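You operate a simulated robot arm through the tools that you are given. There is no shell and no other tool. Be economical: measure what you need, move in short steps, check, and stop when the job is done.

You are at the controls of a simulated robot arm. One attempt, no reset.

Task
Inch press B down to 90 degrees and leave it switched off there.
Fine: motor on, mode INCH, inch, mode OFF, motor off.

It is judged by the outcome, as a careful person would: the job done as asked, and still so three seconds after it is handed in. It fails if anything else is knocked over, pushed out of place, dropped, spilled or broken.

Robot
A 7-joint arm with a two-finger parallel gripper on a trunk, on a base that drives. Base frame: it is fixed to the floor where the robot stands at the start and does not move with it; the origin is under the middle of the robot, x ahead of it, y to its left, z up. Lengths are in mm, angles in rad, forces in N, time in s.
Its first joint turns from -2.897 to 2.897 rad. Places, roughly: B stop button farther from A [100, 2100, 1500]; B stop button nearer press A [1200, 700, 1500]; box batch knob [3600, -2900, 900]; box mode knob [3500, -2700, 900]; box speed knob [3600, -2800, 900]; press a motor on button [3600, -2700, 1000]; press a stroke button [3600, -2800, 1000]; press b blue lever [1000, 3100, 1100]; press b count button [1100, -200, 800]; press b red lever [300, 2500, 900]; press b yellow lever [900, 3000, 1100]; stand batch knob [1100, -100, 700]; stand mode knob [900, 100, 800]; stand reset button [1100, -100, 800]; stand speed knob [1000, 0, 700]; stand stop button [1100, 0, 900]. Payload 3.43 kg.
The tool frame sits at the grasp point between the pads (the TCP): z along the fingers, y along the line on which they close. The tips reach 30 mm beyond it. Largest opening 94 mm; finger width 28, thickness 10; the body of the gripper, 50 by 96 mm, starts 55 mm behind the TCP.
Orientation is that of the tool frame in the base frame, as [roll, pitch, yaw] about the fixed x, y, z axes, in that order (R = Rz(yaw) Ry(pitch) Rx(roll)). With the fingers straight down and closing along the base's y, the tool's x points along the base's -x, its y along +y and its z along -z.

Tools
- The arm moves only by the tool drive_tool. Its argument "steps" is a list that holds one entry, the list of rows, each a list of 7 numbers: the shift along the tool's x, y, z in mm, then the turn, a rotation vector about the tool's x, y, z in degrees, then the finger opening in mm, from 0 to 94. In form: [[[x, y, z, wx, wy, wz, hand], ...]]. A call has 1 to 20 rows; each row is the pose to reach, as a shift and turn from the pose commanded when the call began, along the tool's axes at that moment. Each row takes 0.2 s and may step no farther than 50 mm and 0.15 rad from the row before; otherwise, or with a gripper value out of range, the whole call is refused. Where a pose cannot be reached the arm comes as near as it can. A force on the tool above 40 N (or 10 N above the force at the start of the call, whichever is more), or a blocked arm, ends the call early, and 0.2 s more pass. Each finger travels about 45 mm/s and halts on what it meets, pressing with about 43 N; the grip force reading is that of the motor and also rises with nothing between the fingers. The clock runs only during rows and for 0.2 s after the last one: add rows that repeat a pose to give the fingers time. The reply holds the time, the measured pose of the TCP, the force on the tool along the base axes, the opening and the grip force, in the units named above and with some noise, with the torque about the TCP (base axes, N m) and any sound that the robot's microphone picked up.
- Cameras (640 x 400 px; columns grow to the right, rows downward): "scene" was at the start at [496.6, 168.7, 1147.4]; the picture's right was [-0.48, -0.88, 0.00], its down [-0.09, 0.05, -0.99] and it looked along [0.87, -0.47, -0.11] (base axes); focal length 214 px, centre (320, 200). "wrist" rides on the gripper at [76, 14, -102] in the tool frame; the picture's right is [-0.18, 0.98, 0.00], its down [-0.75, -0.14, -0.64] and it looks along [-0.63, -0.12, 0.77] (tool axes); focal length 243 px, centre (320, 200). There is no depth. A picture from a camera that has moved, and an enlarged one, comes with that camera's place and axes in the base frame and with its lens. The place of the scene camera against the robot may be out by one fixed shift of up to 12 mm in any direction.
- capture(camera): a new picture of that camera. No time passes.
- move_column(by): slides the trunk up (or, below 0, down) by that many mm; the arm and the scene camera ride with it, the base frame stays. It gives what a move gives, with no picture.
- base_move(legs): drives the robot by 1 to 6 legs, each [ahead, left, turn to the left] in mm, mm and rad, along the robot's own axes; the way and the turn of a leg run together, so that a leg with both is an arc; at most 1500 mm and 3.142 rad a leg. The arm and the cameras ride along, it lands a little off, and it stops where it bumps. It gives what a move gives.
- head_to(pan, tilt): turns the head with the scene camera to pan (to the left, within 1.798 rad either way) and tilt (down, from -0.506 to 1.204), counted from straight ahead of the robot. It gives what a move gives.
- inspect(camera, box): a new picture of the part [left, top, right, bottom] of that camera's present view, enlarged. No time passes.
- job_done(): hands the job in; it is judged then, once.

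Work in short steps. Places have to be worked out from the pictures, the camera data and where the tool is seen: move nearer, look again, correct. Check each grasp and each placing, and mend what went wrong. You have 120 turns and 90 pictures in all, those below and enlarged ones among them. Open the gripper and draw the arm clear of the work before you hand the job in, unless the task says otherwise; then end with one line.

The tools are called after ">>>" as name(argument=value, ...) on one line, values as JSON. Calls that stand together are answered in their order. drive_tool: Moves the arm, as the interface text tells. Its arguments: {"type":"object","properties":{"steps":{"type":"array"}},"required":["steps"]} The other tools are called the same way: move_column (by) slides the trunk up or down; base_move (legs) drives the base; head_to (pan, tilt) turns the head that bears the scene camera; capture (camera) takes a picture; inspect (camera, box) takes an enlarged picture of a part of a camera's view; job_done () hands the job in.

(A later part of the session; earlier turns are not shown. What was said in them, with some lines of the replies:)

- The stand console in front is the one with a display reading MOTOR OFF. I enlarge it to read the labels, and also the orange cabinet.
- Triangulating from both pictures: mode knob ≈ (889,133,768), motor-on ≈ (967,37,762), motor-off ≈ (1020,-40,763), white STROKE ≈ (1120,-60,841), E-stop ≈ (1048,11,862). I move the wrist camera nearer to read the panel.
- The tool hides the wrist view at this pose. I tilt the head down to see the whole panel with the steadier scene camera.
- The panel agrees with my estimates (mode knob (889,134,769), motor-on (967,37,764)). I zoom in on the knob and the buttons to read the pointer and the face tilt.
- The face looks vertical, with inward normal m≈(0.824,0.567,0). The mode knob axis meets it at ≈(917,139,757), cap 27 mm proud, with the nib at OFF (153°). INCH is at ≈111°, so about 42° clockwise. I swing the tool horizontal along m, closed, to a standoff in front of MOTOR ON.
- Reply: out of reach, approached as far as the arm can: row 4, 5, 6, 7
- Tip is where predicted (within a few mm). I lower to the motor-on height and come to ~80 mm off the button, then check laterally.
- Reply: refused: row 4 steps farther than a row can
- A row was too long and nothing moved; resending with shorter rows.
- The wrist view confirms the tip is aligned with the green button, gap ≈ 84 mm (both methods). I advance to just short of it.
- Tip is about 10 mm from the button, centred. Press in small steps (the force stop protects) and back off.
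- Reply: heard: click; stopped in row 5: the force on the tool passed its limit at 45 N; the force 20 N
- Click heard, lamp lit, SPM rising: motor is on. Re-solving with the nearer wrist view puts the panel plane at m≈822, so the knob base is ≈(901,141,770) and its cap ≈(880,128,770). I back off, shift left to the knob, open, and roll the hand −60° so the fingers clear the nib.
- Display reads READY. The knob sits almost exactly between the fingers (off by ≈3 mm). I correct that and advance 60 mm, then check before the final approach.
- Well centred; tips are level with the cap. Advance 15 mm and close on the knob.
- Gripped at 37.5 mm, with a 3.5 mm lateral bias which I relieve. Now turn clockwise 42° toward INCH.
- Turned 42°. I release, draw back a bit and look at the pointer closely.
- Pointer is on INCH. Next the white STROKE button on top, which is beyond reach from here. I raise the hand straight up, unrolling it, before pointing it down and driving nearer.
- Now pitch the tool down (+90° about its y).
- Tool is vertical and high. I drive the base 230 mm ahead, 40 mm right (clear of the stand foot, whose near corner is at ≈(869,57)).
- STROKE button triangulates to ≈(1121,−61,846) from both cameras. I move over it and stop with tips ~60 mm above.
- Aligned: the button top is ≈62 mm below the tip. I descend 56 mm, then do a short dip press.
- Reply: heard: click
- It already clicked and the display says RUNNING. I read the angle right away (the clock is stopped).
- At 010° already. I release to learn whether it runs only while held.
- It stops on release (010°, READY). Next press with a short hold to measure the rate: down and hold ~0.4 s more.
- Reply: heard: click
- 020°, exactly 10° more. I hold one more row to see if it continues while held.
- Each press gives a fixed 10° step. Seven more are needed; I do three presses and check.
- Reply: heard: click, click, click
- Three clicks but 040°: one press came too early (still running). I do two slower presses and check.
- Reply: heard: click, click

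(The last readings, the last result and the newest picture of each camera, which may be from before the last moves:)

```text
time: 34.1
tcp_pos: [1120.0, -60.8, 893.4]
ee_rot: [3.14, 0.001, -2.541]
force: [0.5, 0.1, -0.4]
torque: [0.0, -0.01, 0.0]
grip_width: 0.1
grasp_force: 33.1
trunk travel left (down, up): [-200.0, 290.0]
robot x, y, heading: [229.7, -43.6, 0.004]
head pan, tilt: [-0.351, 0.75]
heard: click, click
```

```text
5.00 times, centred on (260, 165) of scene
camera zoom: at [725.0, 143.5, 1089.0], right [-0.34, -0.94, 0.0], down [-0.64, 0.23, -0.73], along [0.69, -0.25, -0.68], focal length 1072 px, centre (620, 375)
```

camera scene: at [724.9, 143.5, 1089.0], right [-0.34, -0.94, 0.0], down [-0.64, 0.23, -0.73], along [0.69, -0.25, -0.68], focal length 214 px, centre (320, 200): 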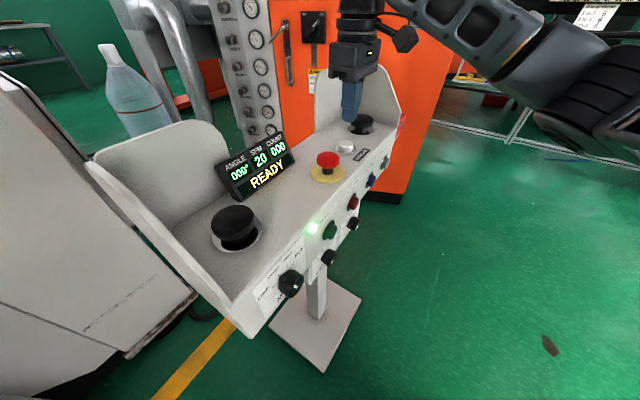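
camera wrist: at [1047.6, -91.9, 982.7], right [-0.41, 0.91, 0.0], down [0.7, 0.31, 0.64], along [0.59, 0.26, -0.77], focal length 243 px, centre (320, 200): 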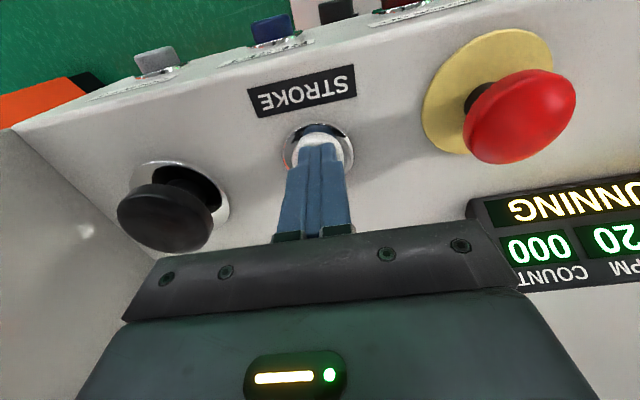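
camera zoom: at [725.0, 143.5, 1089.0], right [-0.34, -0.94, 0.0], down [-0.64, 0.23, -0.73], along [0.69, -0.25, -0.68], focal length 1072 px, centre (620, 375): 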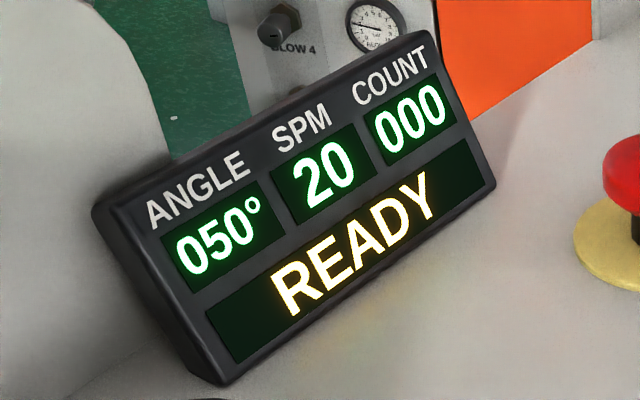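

Two clicks, only +10°. I idle a moment to see whether the display lags.

>>> drive_tool(steps=[[[0, 0, 0, 0, 0, 0, 0], [0, 0, 0, 0, 0, 0, 0], [0, 0, 0, 0, 0, 0, 0], [0, 0, 0, 0, 0, 0, 0], [0, 0, 0, 0, 0, 0, 0]]])

>>> inspect(camera="scene", box=[215, 125, 305, 205])

```text
time: 35.3
tcp_pos: [1120.5, -60.4, 892.8]
ee_rot: [3.139, 0.001, -2.54]
force: [-0.6, 0.2, 0.9]
torque: [0.04, -0.04, -0.04]
grip_width: 0.0
grasp_force: 33.2
trunk travel left (down, up): [-200.0, 290.0]
robot x, y, heading: [231.8, -45.6, -0.005]
head pan, tilt: [-0.351, 0.75]
```

```text
5.00 times, centred on (260, 165) of scene
camera zoom: at [725.0, 143.5, 1089.0], right [-0.34, -0.94, 0.0], down [-0.64, 0.23, -0.73], along [0.69, -0.25, -0.68], focal length 1072 px, centre (620, 375)
```

zoom: 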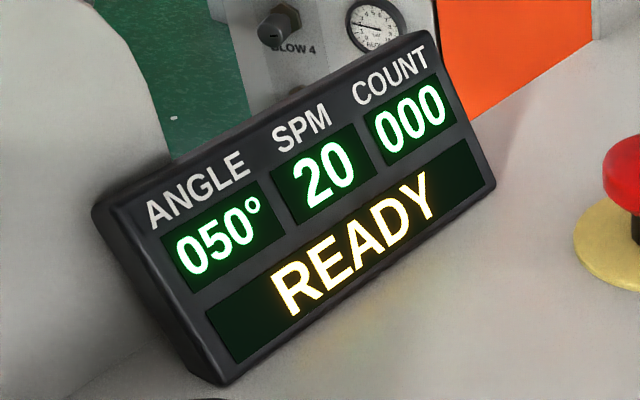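

Stable at 050°. Some presses are not counted, so I go one press at a time and check each.

>>> drive_tool(steps=[[[0, 0, 12, 0, 0, 0, 0], [0, 0, 12, 0, 0, 0, 0], [0, 0, 12, 0, 0, 0, 0], [0, 0, 0, 0, 0, 0, 0], [0, 0, 0, 0, 0, 0, 0], [0, 0, 0, 0, 0, 0, 0], [0, 0, 0, 0, 0, 0, 0]]])

>>> inspect(camera="scene", box=[215, 125, 305, 205])

```text
time: 36.9
tcp_pos: [1120.4, -61.4, 893.4]
ee_rot: [3.139, 0.002, -2.54]
force: [0.1, 1.0, -0.8]
torque: [-0.01, -0.01, 0.06]
grip_width: 0.1
grasp_force: 33.0
trunk travel left (down, up): [-200.0, 290.0]
robot x, y, heading: [229.2, -43.3, 0.001]
head pan, tilt: [-0.351, 0.75]
heard: click
```

```text
5.00 times, centred on (260, 165) of scene
camera zoom: at [725.0, 143.5, 1089.0], right [-0.34, -0.94, 0.0], down [-0.64, 0.23, -0.73], along [0.69, -0.25, -0.68], focal length 1072 px, centre (620, 375)
```

zoom: 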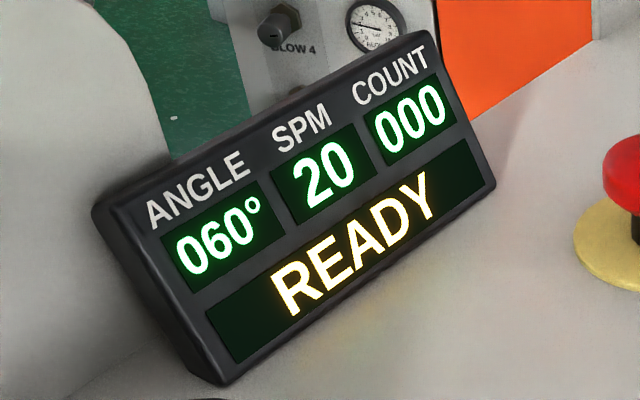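

060°. Again one press.

>>> drive_tool(steps=[[[0, 0, 12, 0, 0, 0, 0], [0, 0, 12, 0, 0, 0, 0], [0, 0, 12, 0, 0, 0, 0], [0, 0, 0, 0, 0, 0, 0], [0, 0, 0, 0, 0, 0, 0], [0, 0, 0, 0, 0, 0, 0], [0, 0, 0, 0, 0, 0, 0]]])

>>> inspect(camera="scene", box=[215, 125, 305, 205])

```text
time: 38.5
tcp_pos: [1119.8, -60.7, 894.5]
ee_rot: [3.14, -0.001, -2.538]
force: [0.6, 0.0, 0.3]
torque: [-0.04, -0.01, 0.01]
grip_width: 0.1
grasp_force: 33.3
trunk travel left (down, up): [-200.0, 290.0]
robot x, y, heading: [233.8, -42.1, 0.003]
head pan, tilt: [-0.351, 0.75]
heard: click
```

```text
5.00 times, centred on (260, 165) of scene
camera zoom: at [725.0, 143.5, 1089.0], right [-0.34, -0.94, 0.0], down [-0.64, 0.23, -0.73], along [0.69, -0.25, -0.68], focal length 1072 px, centre (620, 375)
```

zoom: 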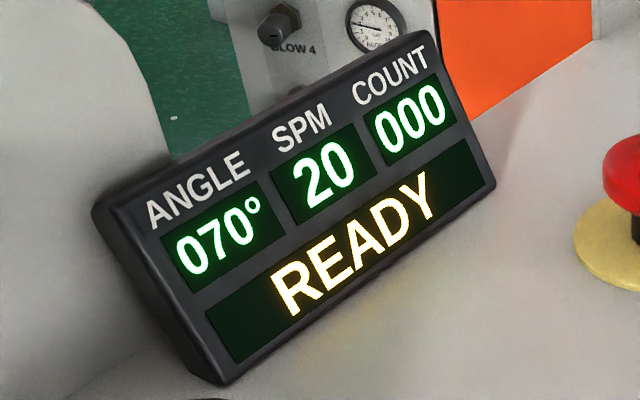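

070°. One press.

>>> drive_tool(steps=[[[0, 0, 12, 0, 0, 0, 0], [0, 0, 12, 0, 0, 0, 0], [0, 0, 12, 0, 0, 0, 0], [0, 0, 0, 0, 0, 0, 0], [0, 0, 0, 0, 0, 0, 0], [0, 0, 0, 0, 0, 0, 0], [0, 0, 0, 0, 0, 0, 0]]])

>>> inspect(camera="scene", box=[215, 125, 305, 205])

```text
time: 40.1
tcp_pos: [1120.0, -61.5, 894.1]
ee_rot: [3.14, 0.0, -2.538]
force: [-0.4, 0.1, 0.3]
torque: [-0.02, -0.01, 0.04]
grip_width: 0.0
grasp_force: 33.3
trunk travel left (down, up): [-200.0, 290.0]
robot x, y, heading: [229.8, -40.0, -0.002]
head pan, tilt: [-0.351, 0.75]
heard: click
```

```text
5.00 times, centred on (260, 165) of scene
camera zoom: at [725.0, 143.5, 1089.0], right [-0.34, -0.94, 0.0], down [-0.64, 0.23, -0.73], along [0.69, -0.25, -0.68], focal length 1072 px, centre (620, 375)
```

zoom: 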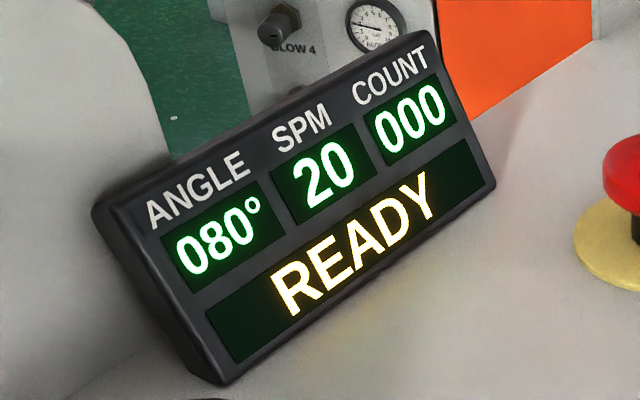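

080°. The last press.

>>> drive_tool(steps=[[[0, 0, 12, 0, 0, 0, 0], [0, 0, 12, 0, 0, 0, 0], [0, 0, 12, 0, 0, 0, 0], [0, 0, 0, 0, 0, 0, 0], [0, 0, 0, 0, 0, 0, 0], [0, 0, 0, 0, 0, 0, 0], [0, 0, 0, 0, 0, 0, 0]]])

>>> inspect(camera="scene", box=[215, 125, 305, 205])

```text
time: 41.7
tcp_pos: [1119.7, -61.0, 893.7]
ee_rot: [3.14, -0.001, -2.539]
force: [0.6, 0.0, 0.1]
torque: [0.02, 0.01, 0.0]
grip_width: 0.3
grasp_force: 33.2
trunk travel left (down, up): [-200.0, 290.0]
robot x, y, heading: [231.3, -42.5, -0.001]
head pan, tilt: [-0.351, 0.75]
heard: click
```

```text
5.00 times, centred on (260, 165) of scene
camera zoom: at [725.0, 143.5, 1089.0], right [-0.34, -0.94, 0.0], down [-0.64, 0.23, -0.73], along [0.69, -0.25, -0.68], focal length 1072 px, centre (620, 375)
```

zoom: 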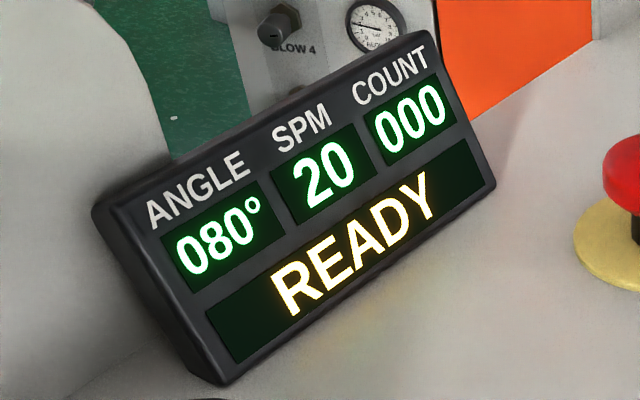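

That press wasn't counted (still 080°, READY, and the earlier idle test showed no lag). Press once more.

>>> drive_tool(steps=[[[0, 0, 12, 0, 0, 0, 0], [0, 0, 12, 0, 0, 0, 0], [0, 0, 12, 0, 0, 0, 0], [0, 0, 0, 0, 0, 0, 0], [0, 0, 0, 0, 0, 0, 0], [0, 0, 0, 0, 0, 0, 0], [0, 0, 0, 0, 0, 0, 0]]])

>>> inspect(camera="scene", box=[215, 125, 305, 205])

```text
time: 43.3
tcp_pos: [1120.1, -60.7, 894.3]
ee_rot: [3.139, 0.001, -2.539]
force: [-0.6, 0.4, 0.1]
torque: [-0.01, -0.01, 0.01]
grip_width: 0.0
grasp_force: 33.0
trunk travel left (down, up): [-200.0, 290.0]
robot x, y, heading: [231.5, -41.5, 0.003]
head pan, tilt: [-0.351, 0.75]
heard: click
```

```text
5.00 times, centred on (260, 165) of scene
camera zoom: at [725.0, 143.5, 1089.0], right [-0.34, -0.94, 0.0], down [-0.64, 0.23, -0.73], along [0.69, -0.25, -0.68], focal length 1072 px, centre (620, 375)
```

zoom: 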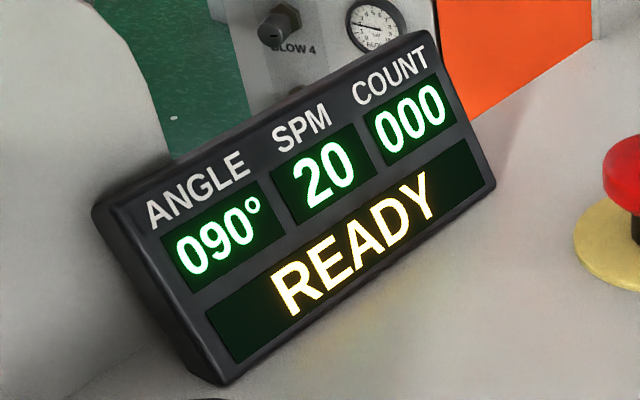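

090°, READY. I raise the hand straight up and draw back the way I came.

>>> drive_tool(steps=[[[0, 0, -40, 0, 0, 0, 0], [0, 0, -85, 0, 0, 0, 0], [0, 0, -130, 0, 0, 0, 0], [0, 0, -175, 0, 0, 0, 0], [0, 0, -215, 0, 0, 0, 0], [15, 25, -215, 0, 0, 0, 0], [30, 50, -215, 0, 0, 0, 0], [45, 75, -215, 0, 0, 0, 0], [60, 100, -215, 0, 0, 0, 0], [71, 125, -215, 0, 0, 0, 0]]])

>>> base_move(legs=[[-230, 40, 0]])

```text
time: 45.5
tcp_pos: [990.0, 1.8, 1108.5]
ee_rot: [3.14, 0.0, -2.541]
force: [-0.3, 0.5, -0.8]
torque: [0.0, 0.01, 0.01]
grip_width: 0.1
grasp_force: 32.5
trunk travel left (down, up): [-200.0, 290.0]
robot x, y, heading: [229.4, -39.3, 0.001]
head pan, tilt: [-0.351, 0.75]
```

```text
time: 47.2
tcp_pos: [760.4, 42.1, 1108.5]
ee_rot: [3.14, 0.0, -2.54]
force: [-0.9, -0.1, 0.7]
torque: [-0.01, -0.01, 0.01]
grip_width: 0.2
grasp_force: 33.0
trunk travel left (down, up): [-200.0, 290.0]
robot x, y, heading: [3.7, 1.4, 0.001]
head pan, tilt: [-0.351, 0.75]
```

Back at the start place. Pitch the tool forward again.

>>> drive_tool(steps=[[[-4, 0, 0, 0, -8.2, 0, 0], [-8, 0, 0, 0, -16.4, 0, 0], [-12, 0, 0, 0, -24.6, 0, 0], [-16, 0, 0, 0, -32.8, 0, 0], [-20, 0, 0, 0, -41, 0, 0], [-25, 0, 0, 0, -49.1, 0, 0], [-30, 0, 0, 0, -57.3, 0, 0], [-35, 0, 0, 0, -65.5, 0, 0], [-40, 0, 0, 0, -73.7, 0, 0], [-45, 0, 0, 0, -81.8, 0, 0], [-48, 0, 0, 0, -90, 0, 0], [-48, 0, 0, 0, -90, 0, 0]]])

```text
time: 49.8
tcp_pos: [799.8, 69.0, 1108.2]
ee_rot: [0.415, 1.569, 1.014]
force: [-0.7, -0.5, -0.3]
torque: [0.02, 0.02, 0.0]
grip_width: 0.0
grasp_force: 32.9
trunk travel left (down, up): [-200.0, 290.0]
robot x, y, heading: [-0.6, 0.8, 0.002]
head pan, tilt: [-0.351, 0.75]
```

Lower to the knob height, roll −18° and open to 70 mm at the standoff.

>>> drive_tool(steps=[[[42, 0, 0, 0, 0, 0, 0], [84, 0, 0, 0, 0, 0, 0], [126, 0, 0, 0, 0, 0, 0], [168, 0, 0, 0, 0, 0, 20], [210, 1, 0, 0, 0, -4, 35], [252, 2, 5, 0, 0, -8, 50], [294, 2, 10, 0, 0, -13, 70], [335, 2, 15, 0, 0, -18, 70], [335, 2, 15, 0, 0, -18, 70]]])

>>> capture(camera="wrist")

```text
time: 51.8
tcp_pos: [811.2, 80.1, 773.0]
ee_rot: [-1.573, 1.256, -0.969]
force: [-0.1, 0.6, -0.8]
torque: [0.0, 0.02, 0.02]
grip_width: 69.9
grasp_force: 0.0
trunk travel left (down, up): [-200.0, 290.0]
robot x, y, heading: [0.7, -3.1, -0.003]
head pan, tilt: [-0.351, 0.75]
```

```text
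43 pictures are left
camera wrist: at [730.3, 14.2, 694.5], right [-0.56, 0.82, -0.13], down [-0.58, -0.28, 0.76], along [0.59, 0.5, 0.64], focal length 243 px, centre (320, 200)
```

wrist: 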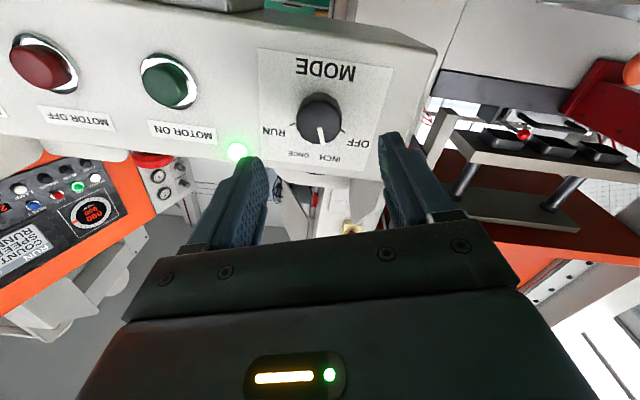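

Knob is centred between the fingers. Advance 70 mm and grip.

>>> drive_tool(steps=[[[0, 0, 25, 0, 0, 0, 70], [0, 0, 50, 0, 0, 0, 70], [0, 0, 62, 0, 0, 0, 70], [0, 0, 70, 0, 0, 0, 70], [0, 0, 70, 0, 0, 0, 50], [0, 0, 70, 0, 0, 0, 35], [0, 0, 70, 0, 0, 0, 25], [0, 0, 70, 0, 0, 0, 25]]])

>>> capture(camera="wrist")

```text
time: 53.6
tcp_pos: [869.5, 120.3, 773.5]
ee_rot: [-1.57, 1.258, -0.969]
force: [3.5, 0.8, -1.3]
torque: [-0.02, 0.0, -0.09]
grip_width: 37.8
grasp_force: 44.6
trunk travel left (down, up): [-200.0, 290.0]
robot x, y, heading: [-1.4, -1.0, -0.001]
head pan, tilt: [-0.351, 0.75]
```

```text
42 pictures are left
camera wrist: at [788.7, 53.7, 694.9], right [-0.56, 0.82, -0.13], down [-0.58, -0.28, 0.76], along [0.59, 0.5, 0.64], focal length 243 px, centre (320, 200)
```

wrist: 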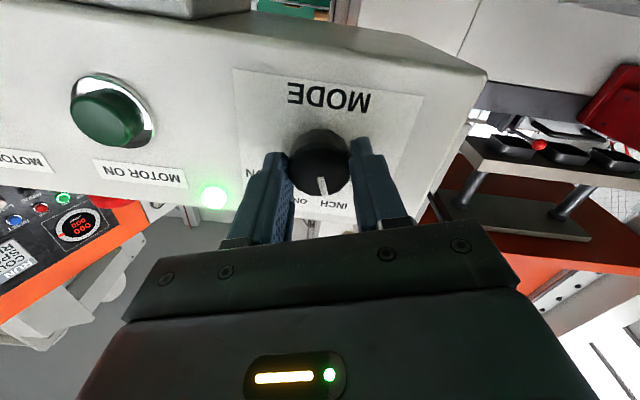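

Clean grip with little side force. Turn back −43° to OFF, then release and back away.

>>> drive_tool(steps=[[[0, 0, 0, 0, 0, -7, 25], [0, 0, 0, 0, 0, -14, 25], [0, 0, 0, 0, 0, -21, 25], [0, 0, 0, 0, 0, -28, 25], [0, 0, 0, 0, 0, -35, 25], [0, 0, 0, 0, 0, -43, 25], [0, 0, 0, 0, 0, -43, 25], [0, 0, 0, 0, 0, -43, 40], [0, 0, 0, 0, 0, -43, 65], [0, 0, -15, 0, 0, -43, 70], [0, 0, -45, 0, 0, -43, 70], [0, 0, -75, 0, 0, -43, 70], [0, 0, -75, 0, 0, -43, 70]]])

>>> inspect(camera="scene", box=[220, 90, 370, 220])

>>> inspect(camera="wrist", box=[200, 40, 440, 200])

```text
time: 56.4
tcp_pos: [805.8, 75.9, 774.2]
ee_rot: [-1.573, 0.508, -0.968]
force: [0.7, 0.4, 0.7]
torque: [-0.02, -0.03, 0.03]
grip_width: 69.8
grasp_force: 0.1
trunk travel left (down, up): [-200.0, 290.0]
robot x, y, heading: [4.0, -0.7, 0.001]
head pan, tilt: [-0.351, 0.75]
```

```text
3.08 times, centred on (295, 155) of scene
camera zoom: at [494.8, 183.8, 1089.0], right [-0.34, -0.94, 0.0], down [-0.64, 0.23, -0.73], along [0.69, -0.25, -0.68], focal length 660 px, centre (397, 338)
```

zoom: 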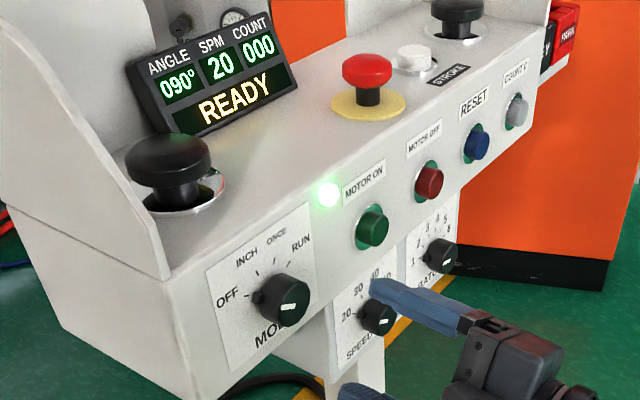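

```text
2.50 times, centred on (320, 120) of wrist
camera zoom: at [754.3, -29.5, 722.4], right [-0.36, 0.53, -0.77], down [-0.86, 0.12, 0.49], along [0.35, 0.84, 0.41], focal length 606 px, centre (320, 400)
```

zoom: 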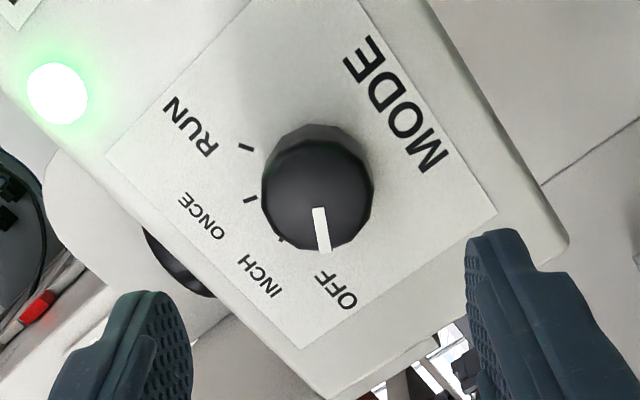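

Mode is OFF, 090° held. Now shift right to MOTOR OFF, unrolling the hand and closing the fingers.

>>> drive_tool(steps=[[[24, -12, 0, 0, 0, 7.6, 50], [48, -24, 0, 0, 0, 15.2, 30], [72, -36, 0, 0, 0, 22.9, 10], [97, -48, 0, 0, 0, 30.5, 0], [121, -60, 0, 0, 0, 38, 0], [146, -72, 0, 0, 0, 45.7, 0], [170, -84, 0, 0, 0, 53.4, 0], [194, -95, 5, 0, 0, 61, 0], [194, -95, 5, 0, 0, 61, 0]]])

>>> capture(camera="wrist")

```text
time: 58.4
tcp_pos: [933.5, -96.9, 761.3]
ee_rot: [1.612, 1.566, 2.213]
force: [-0.4, 0.2, -0.4]
torque: [0.01, 0.01, 0.03]
grip_width: 0.0
grasp_force: 32.9
trunk travel left (down, up): [-200.0, 290.0]
robot x, y, heading: [-2.9, 1.1, -0.002]
head pan, tilt: [-0.351, 0.75]
```

```text
39 pictures are left
camera wrist: at [839.1, -143.6, 683.9], right [-0.56, 0.81, 0.19], down [-0.45, -0.48, 0.75], along [0.7, 0.34, 0.63], focal length 243 px, centre (320, 200)
```

wrist: 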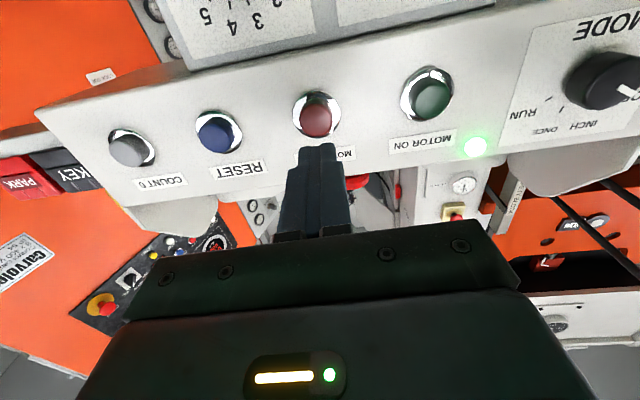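

Aligned with the red button, gap ≈ 67 mm. Advance and press gently, then retract.

>>> drive_tool(steps=[[[0, -1.5, 25, 0, 0, 0, 0], [0, -1.5, 48, 0, 0, 0, 0], [0, -1.5, 60, 0, 0, 0, 0], [0, -1.5, 66, 0, 0, 0, 0], [0, -1.5, 69, 0, 0, 0, 0], [0, -1.5, 71, 0, 0, 0, 0], [0, -1.5, 72, 0, 0, 0, 0], [0, -1.5, 60, 0, 0, 0, 0], [0, -1.5, 30, 0, 0, 0, 0], [0, -1.5, 0, 0, 0, 0, 0]]])

>>> inspect(camera="scene", box=[220, 90, 370, 220])

```text
time: 60.6
tcp_pos: [935.9, -98.4, 761.5]
ee_rot: [1.869, 1.569, 2.474]
force: [0.4, 0.6, 0.1]
torque: [-0.02, 0.01, 0.02]
grip_width: 0.0
grasp_force: 33.3
trunk travel left (down, up): [-200.0, 290.0]
robot x, y, heading: [6.5, -5.1, 0.002]
head pan, tilt: [-0.351, 0.75]
```

```text
3.08 times, centred on (295, 155) of scene
camera zoom: at [494.8, 184.0, 1088.9], right [-0.34, -0.94, 0.0], down [-0.64, 0.23, -0.73], along [0.69, -0.25, -0.68], focal length 660 px, centre (397, 338)
```

zoom: 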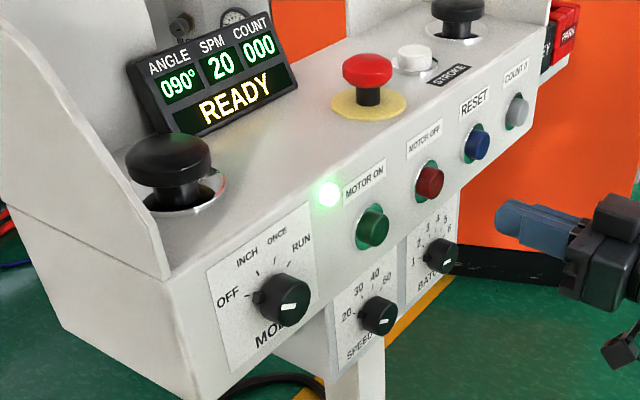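

No click; it needs more depth. Repeat, going a few mm deeper.

>>> drive_tool(steps=[[[0, 0, 25, 0, 0, 0, 0], [0, 0, 48, 0, 0, 0, 0], [0, 0, 64, 0, 0, 0, 0], [0, 0, 70, 0, 0, 0, 0], [0, 0, 73, 0, 0, 0, 0], [0, 0, 75, 0, 0, 0, 0], [0, 0, 77, 0, 0, 0, 0], [0, 0, 77, 0, 0, 0, 0], [0, 0, 60, 0, 0, 0, 0], [0, 0, 30, 0, 0, 0, 0], [0, 0, 0, 0, 0, 0, 0]]])

>>> inspect(camera="scene", box=[220, 90, 370, 220])

```text
time: 63.0
tcp_pos: [934.0, -97.6, 762.6]
ee_rot: [1.689, 1.569, 2.292]
force: [-0.2, 0.5, -0.4]
torque: [0.04, 0.0, -0.03]
grip_width: 0.0
grasp_force: 32.8
trunk travel left (down, up): [-200.0, 290.0]
robot x, y, heading: [1.1, 2.1, 0.0]
head pan, tilt: [-0.351, 0.75]
heard: click
```

```text
3.08 times, centred on (295, 155) of scene
camera zoom: at [494.8, 184.0, 1088.9], right [-0.34, -0.94, 0.0], down [-0.64, 0.23, -0.73], along [0.69, -0.25, -0.68], focal length 660 px, centre (397, 338)
```

zoom: 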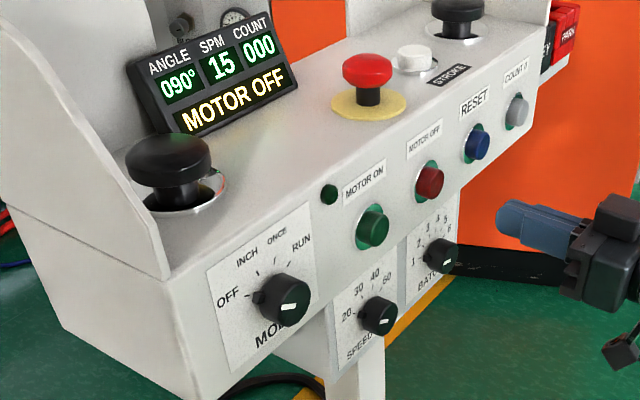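

Click, lamp out, MOTOR OFF, mode OFF, 090°. I draw the arm clear, open the gripper, and let the motor run down before a last look.

>>> drive_tool(steps=[[[0, 0, -15, 0, 0, 0, 15], [-30, 0, -30, 0, 0, 0, 30], [-70, 0, -30, 0, 0, 0, 45], [-110, 0, -30, 0, 0, 0, 60], [-150, 0, -30, 0, 0, 0, 75], [-190, 0, -30, 0, 0, 0, 90], [-190, 0, -30, 0, 0, 0, 90], [-190, 0, -30, 0, 0, 0, 90], [-190, 0, -30, 0, 0, 0, 90], [-190, 0, -30, 0, 0, 0, 90], [-190, 0, -30, 0, 0, 0, 90], [-190, 0, -30, 0, 0, 0, 90], [-190, 0, -30, 0, 0, 0, 90], [-190, 0, -30, 0, 0, 0, 90], [-190, 0, -30, 0, 0, 0, 90]]])

>>> inspect(camera="scene", box=[160, 40, 400, 220])

```text
time: 66.2
tcp_pos: [909.1, -115.6, 951.7]
ee_rot: [1.631, 1.569, 2.236]
force: [0.5, 0.3, -0.4]
torque: [-0.04, 0.03, 0.0]
grip_width: 90.0
grasp_force: 0.0
trunk travel left (down, up): [-200.0, 290.0]
robot x, y, heading: [1.9, -2.1, 0.0]
head pan, tilt: [-0.351, 0.75]
```

```text
2.22 times, centred on (280, 130) of scene
camera zoom: at [494.7, 183.8, 1089.0], right [-0.34, -0.94, 0.0], down [-0.64, 0.23, -0.73], along [0.69, -0.25, -0.68], focal length 477 px, centre (409, 356)
```

zoom: 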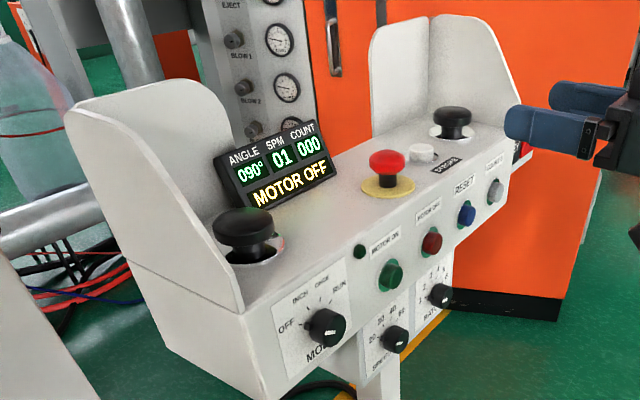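

Angle 090°, MOTOR OFF, mode OFF, nothing disturbed and the arm is clear. Handing in.

>>> job_done()

```text
The job is handed in.
```

Press B was inched to 90° and left there with the mode knob on OFF and the motor off; at hand-in the display read 090° and MOTOR OFF, and the arm was clear.
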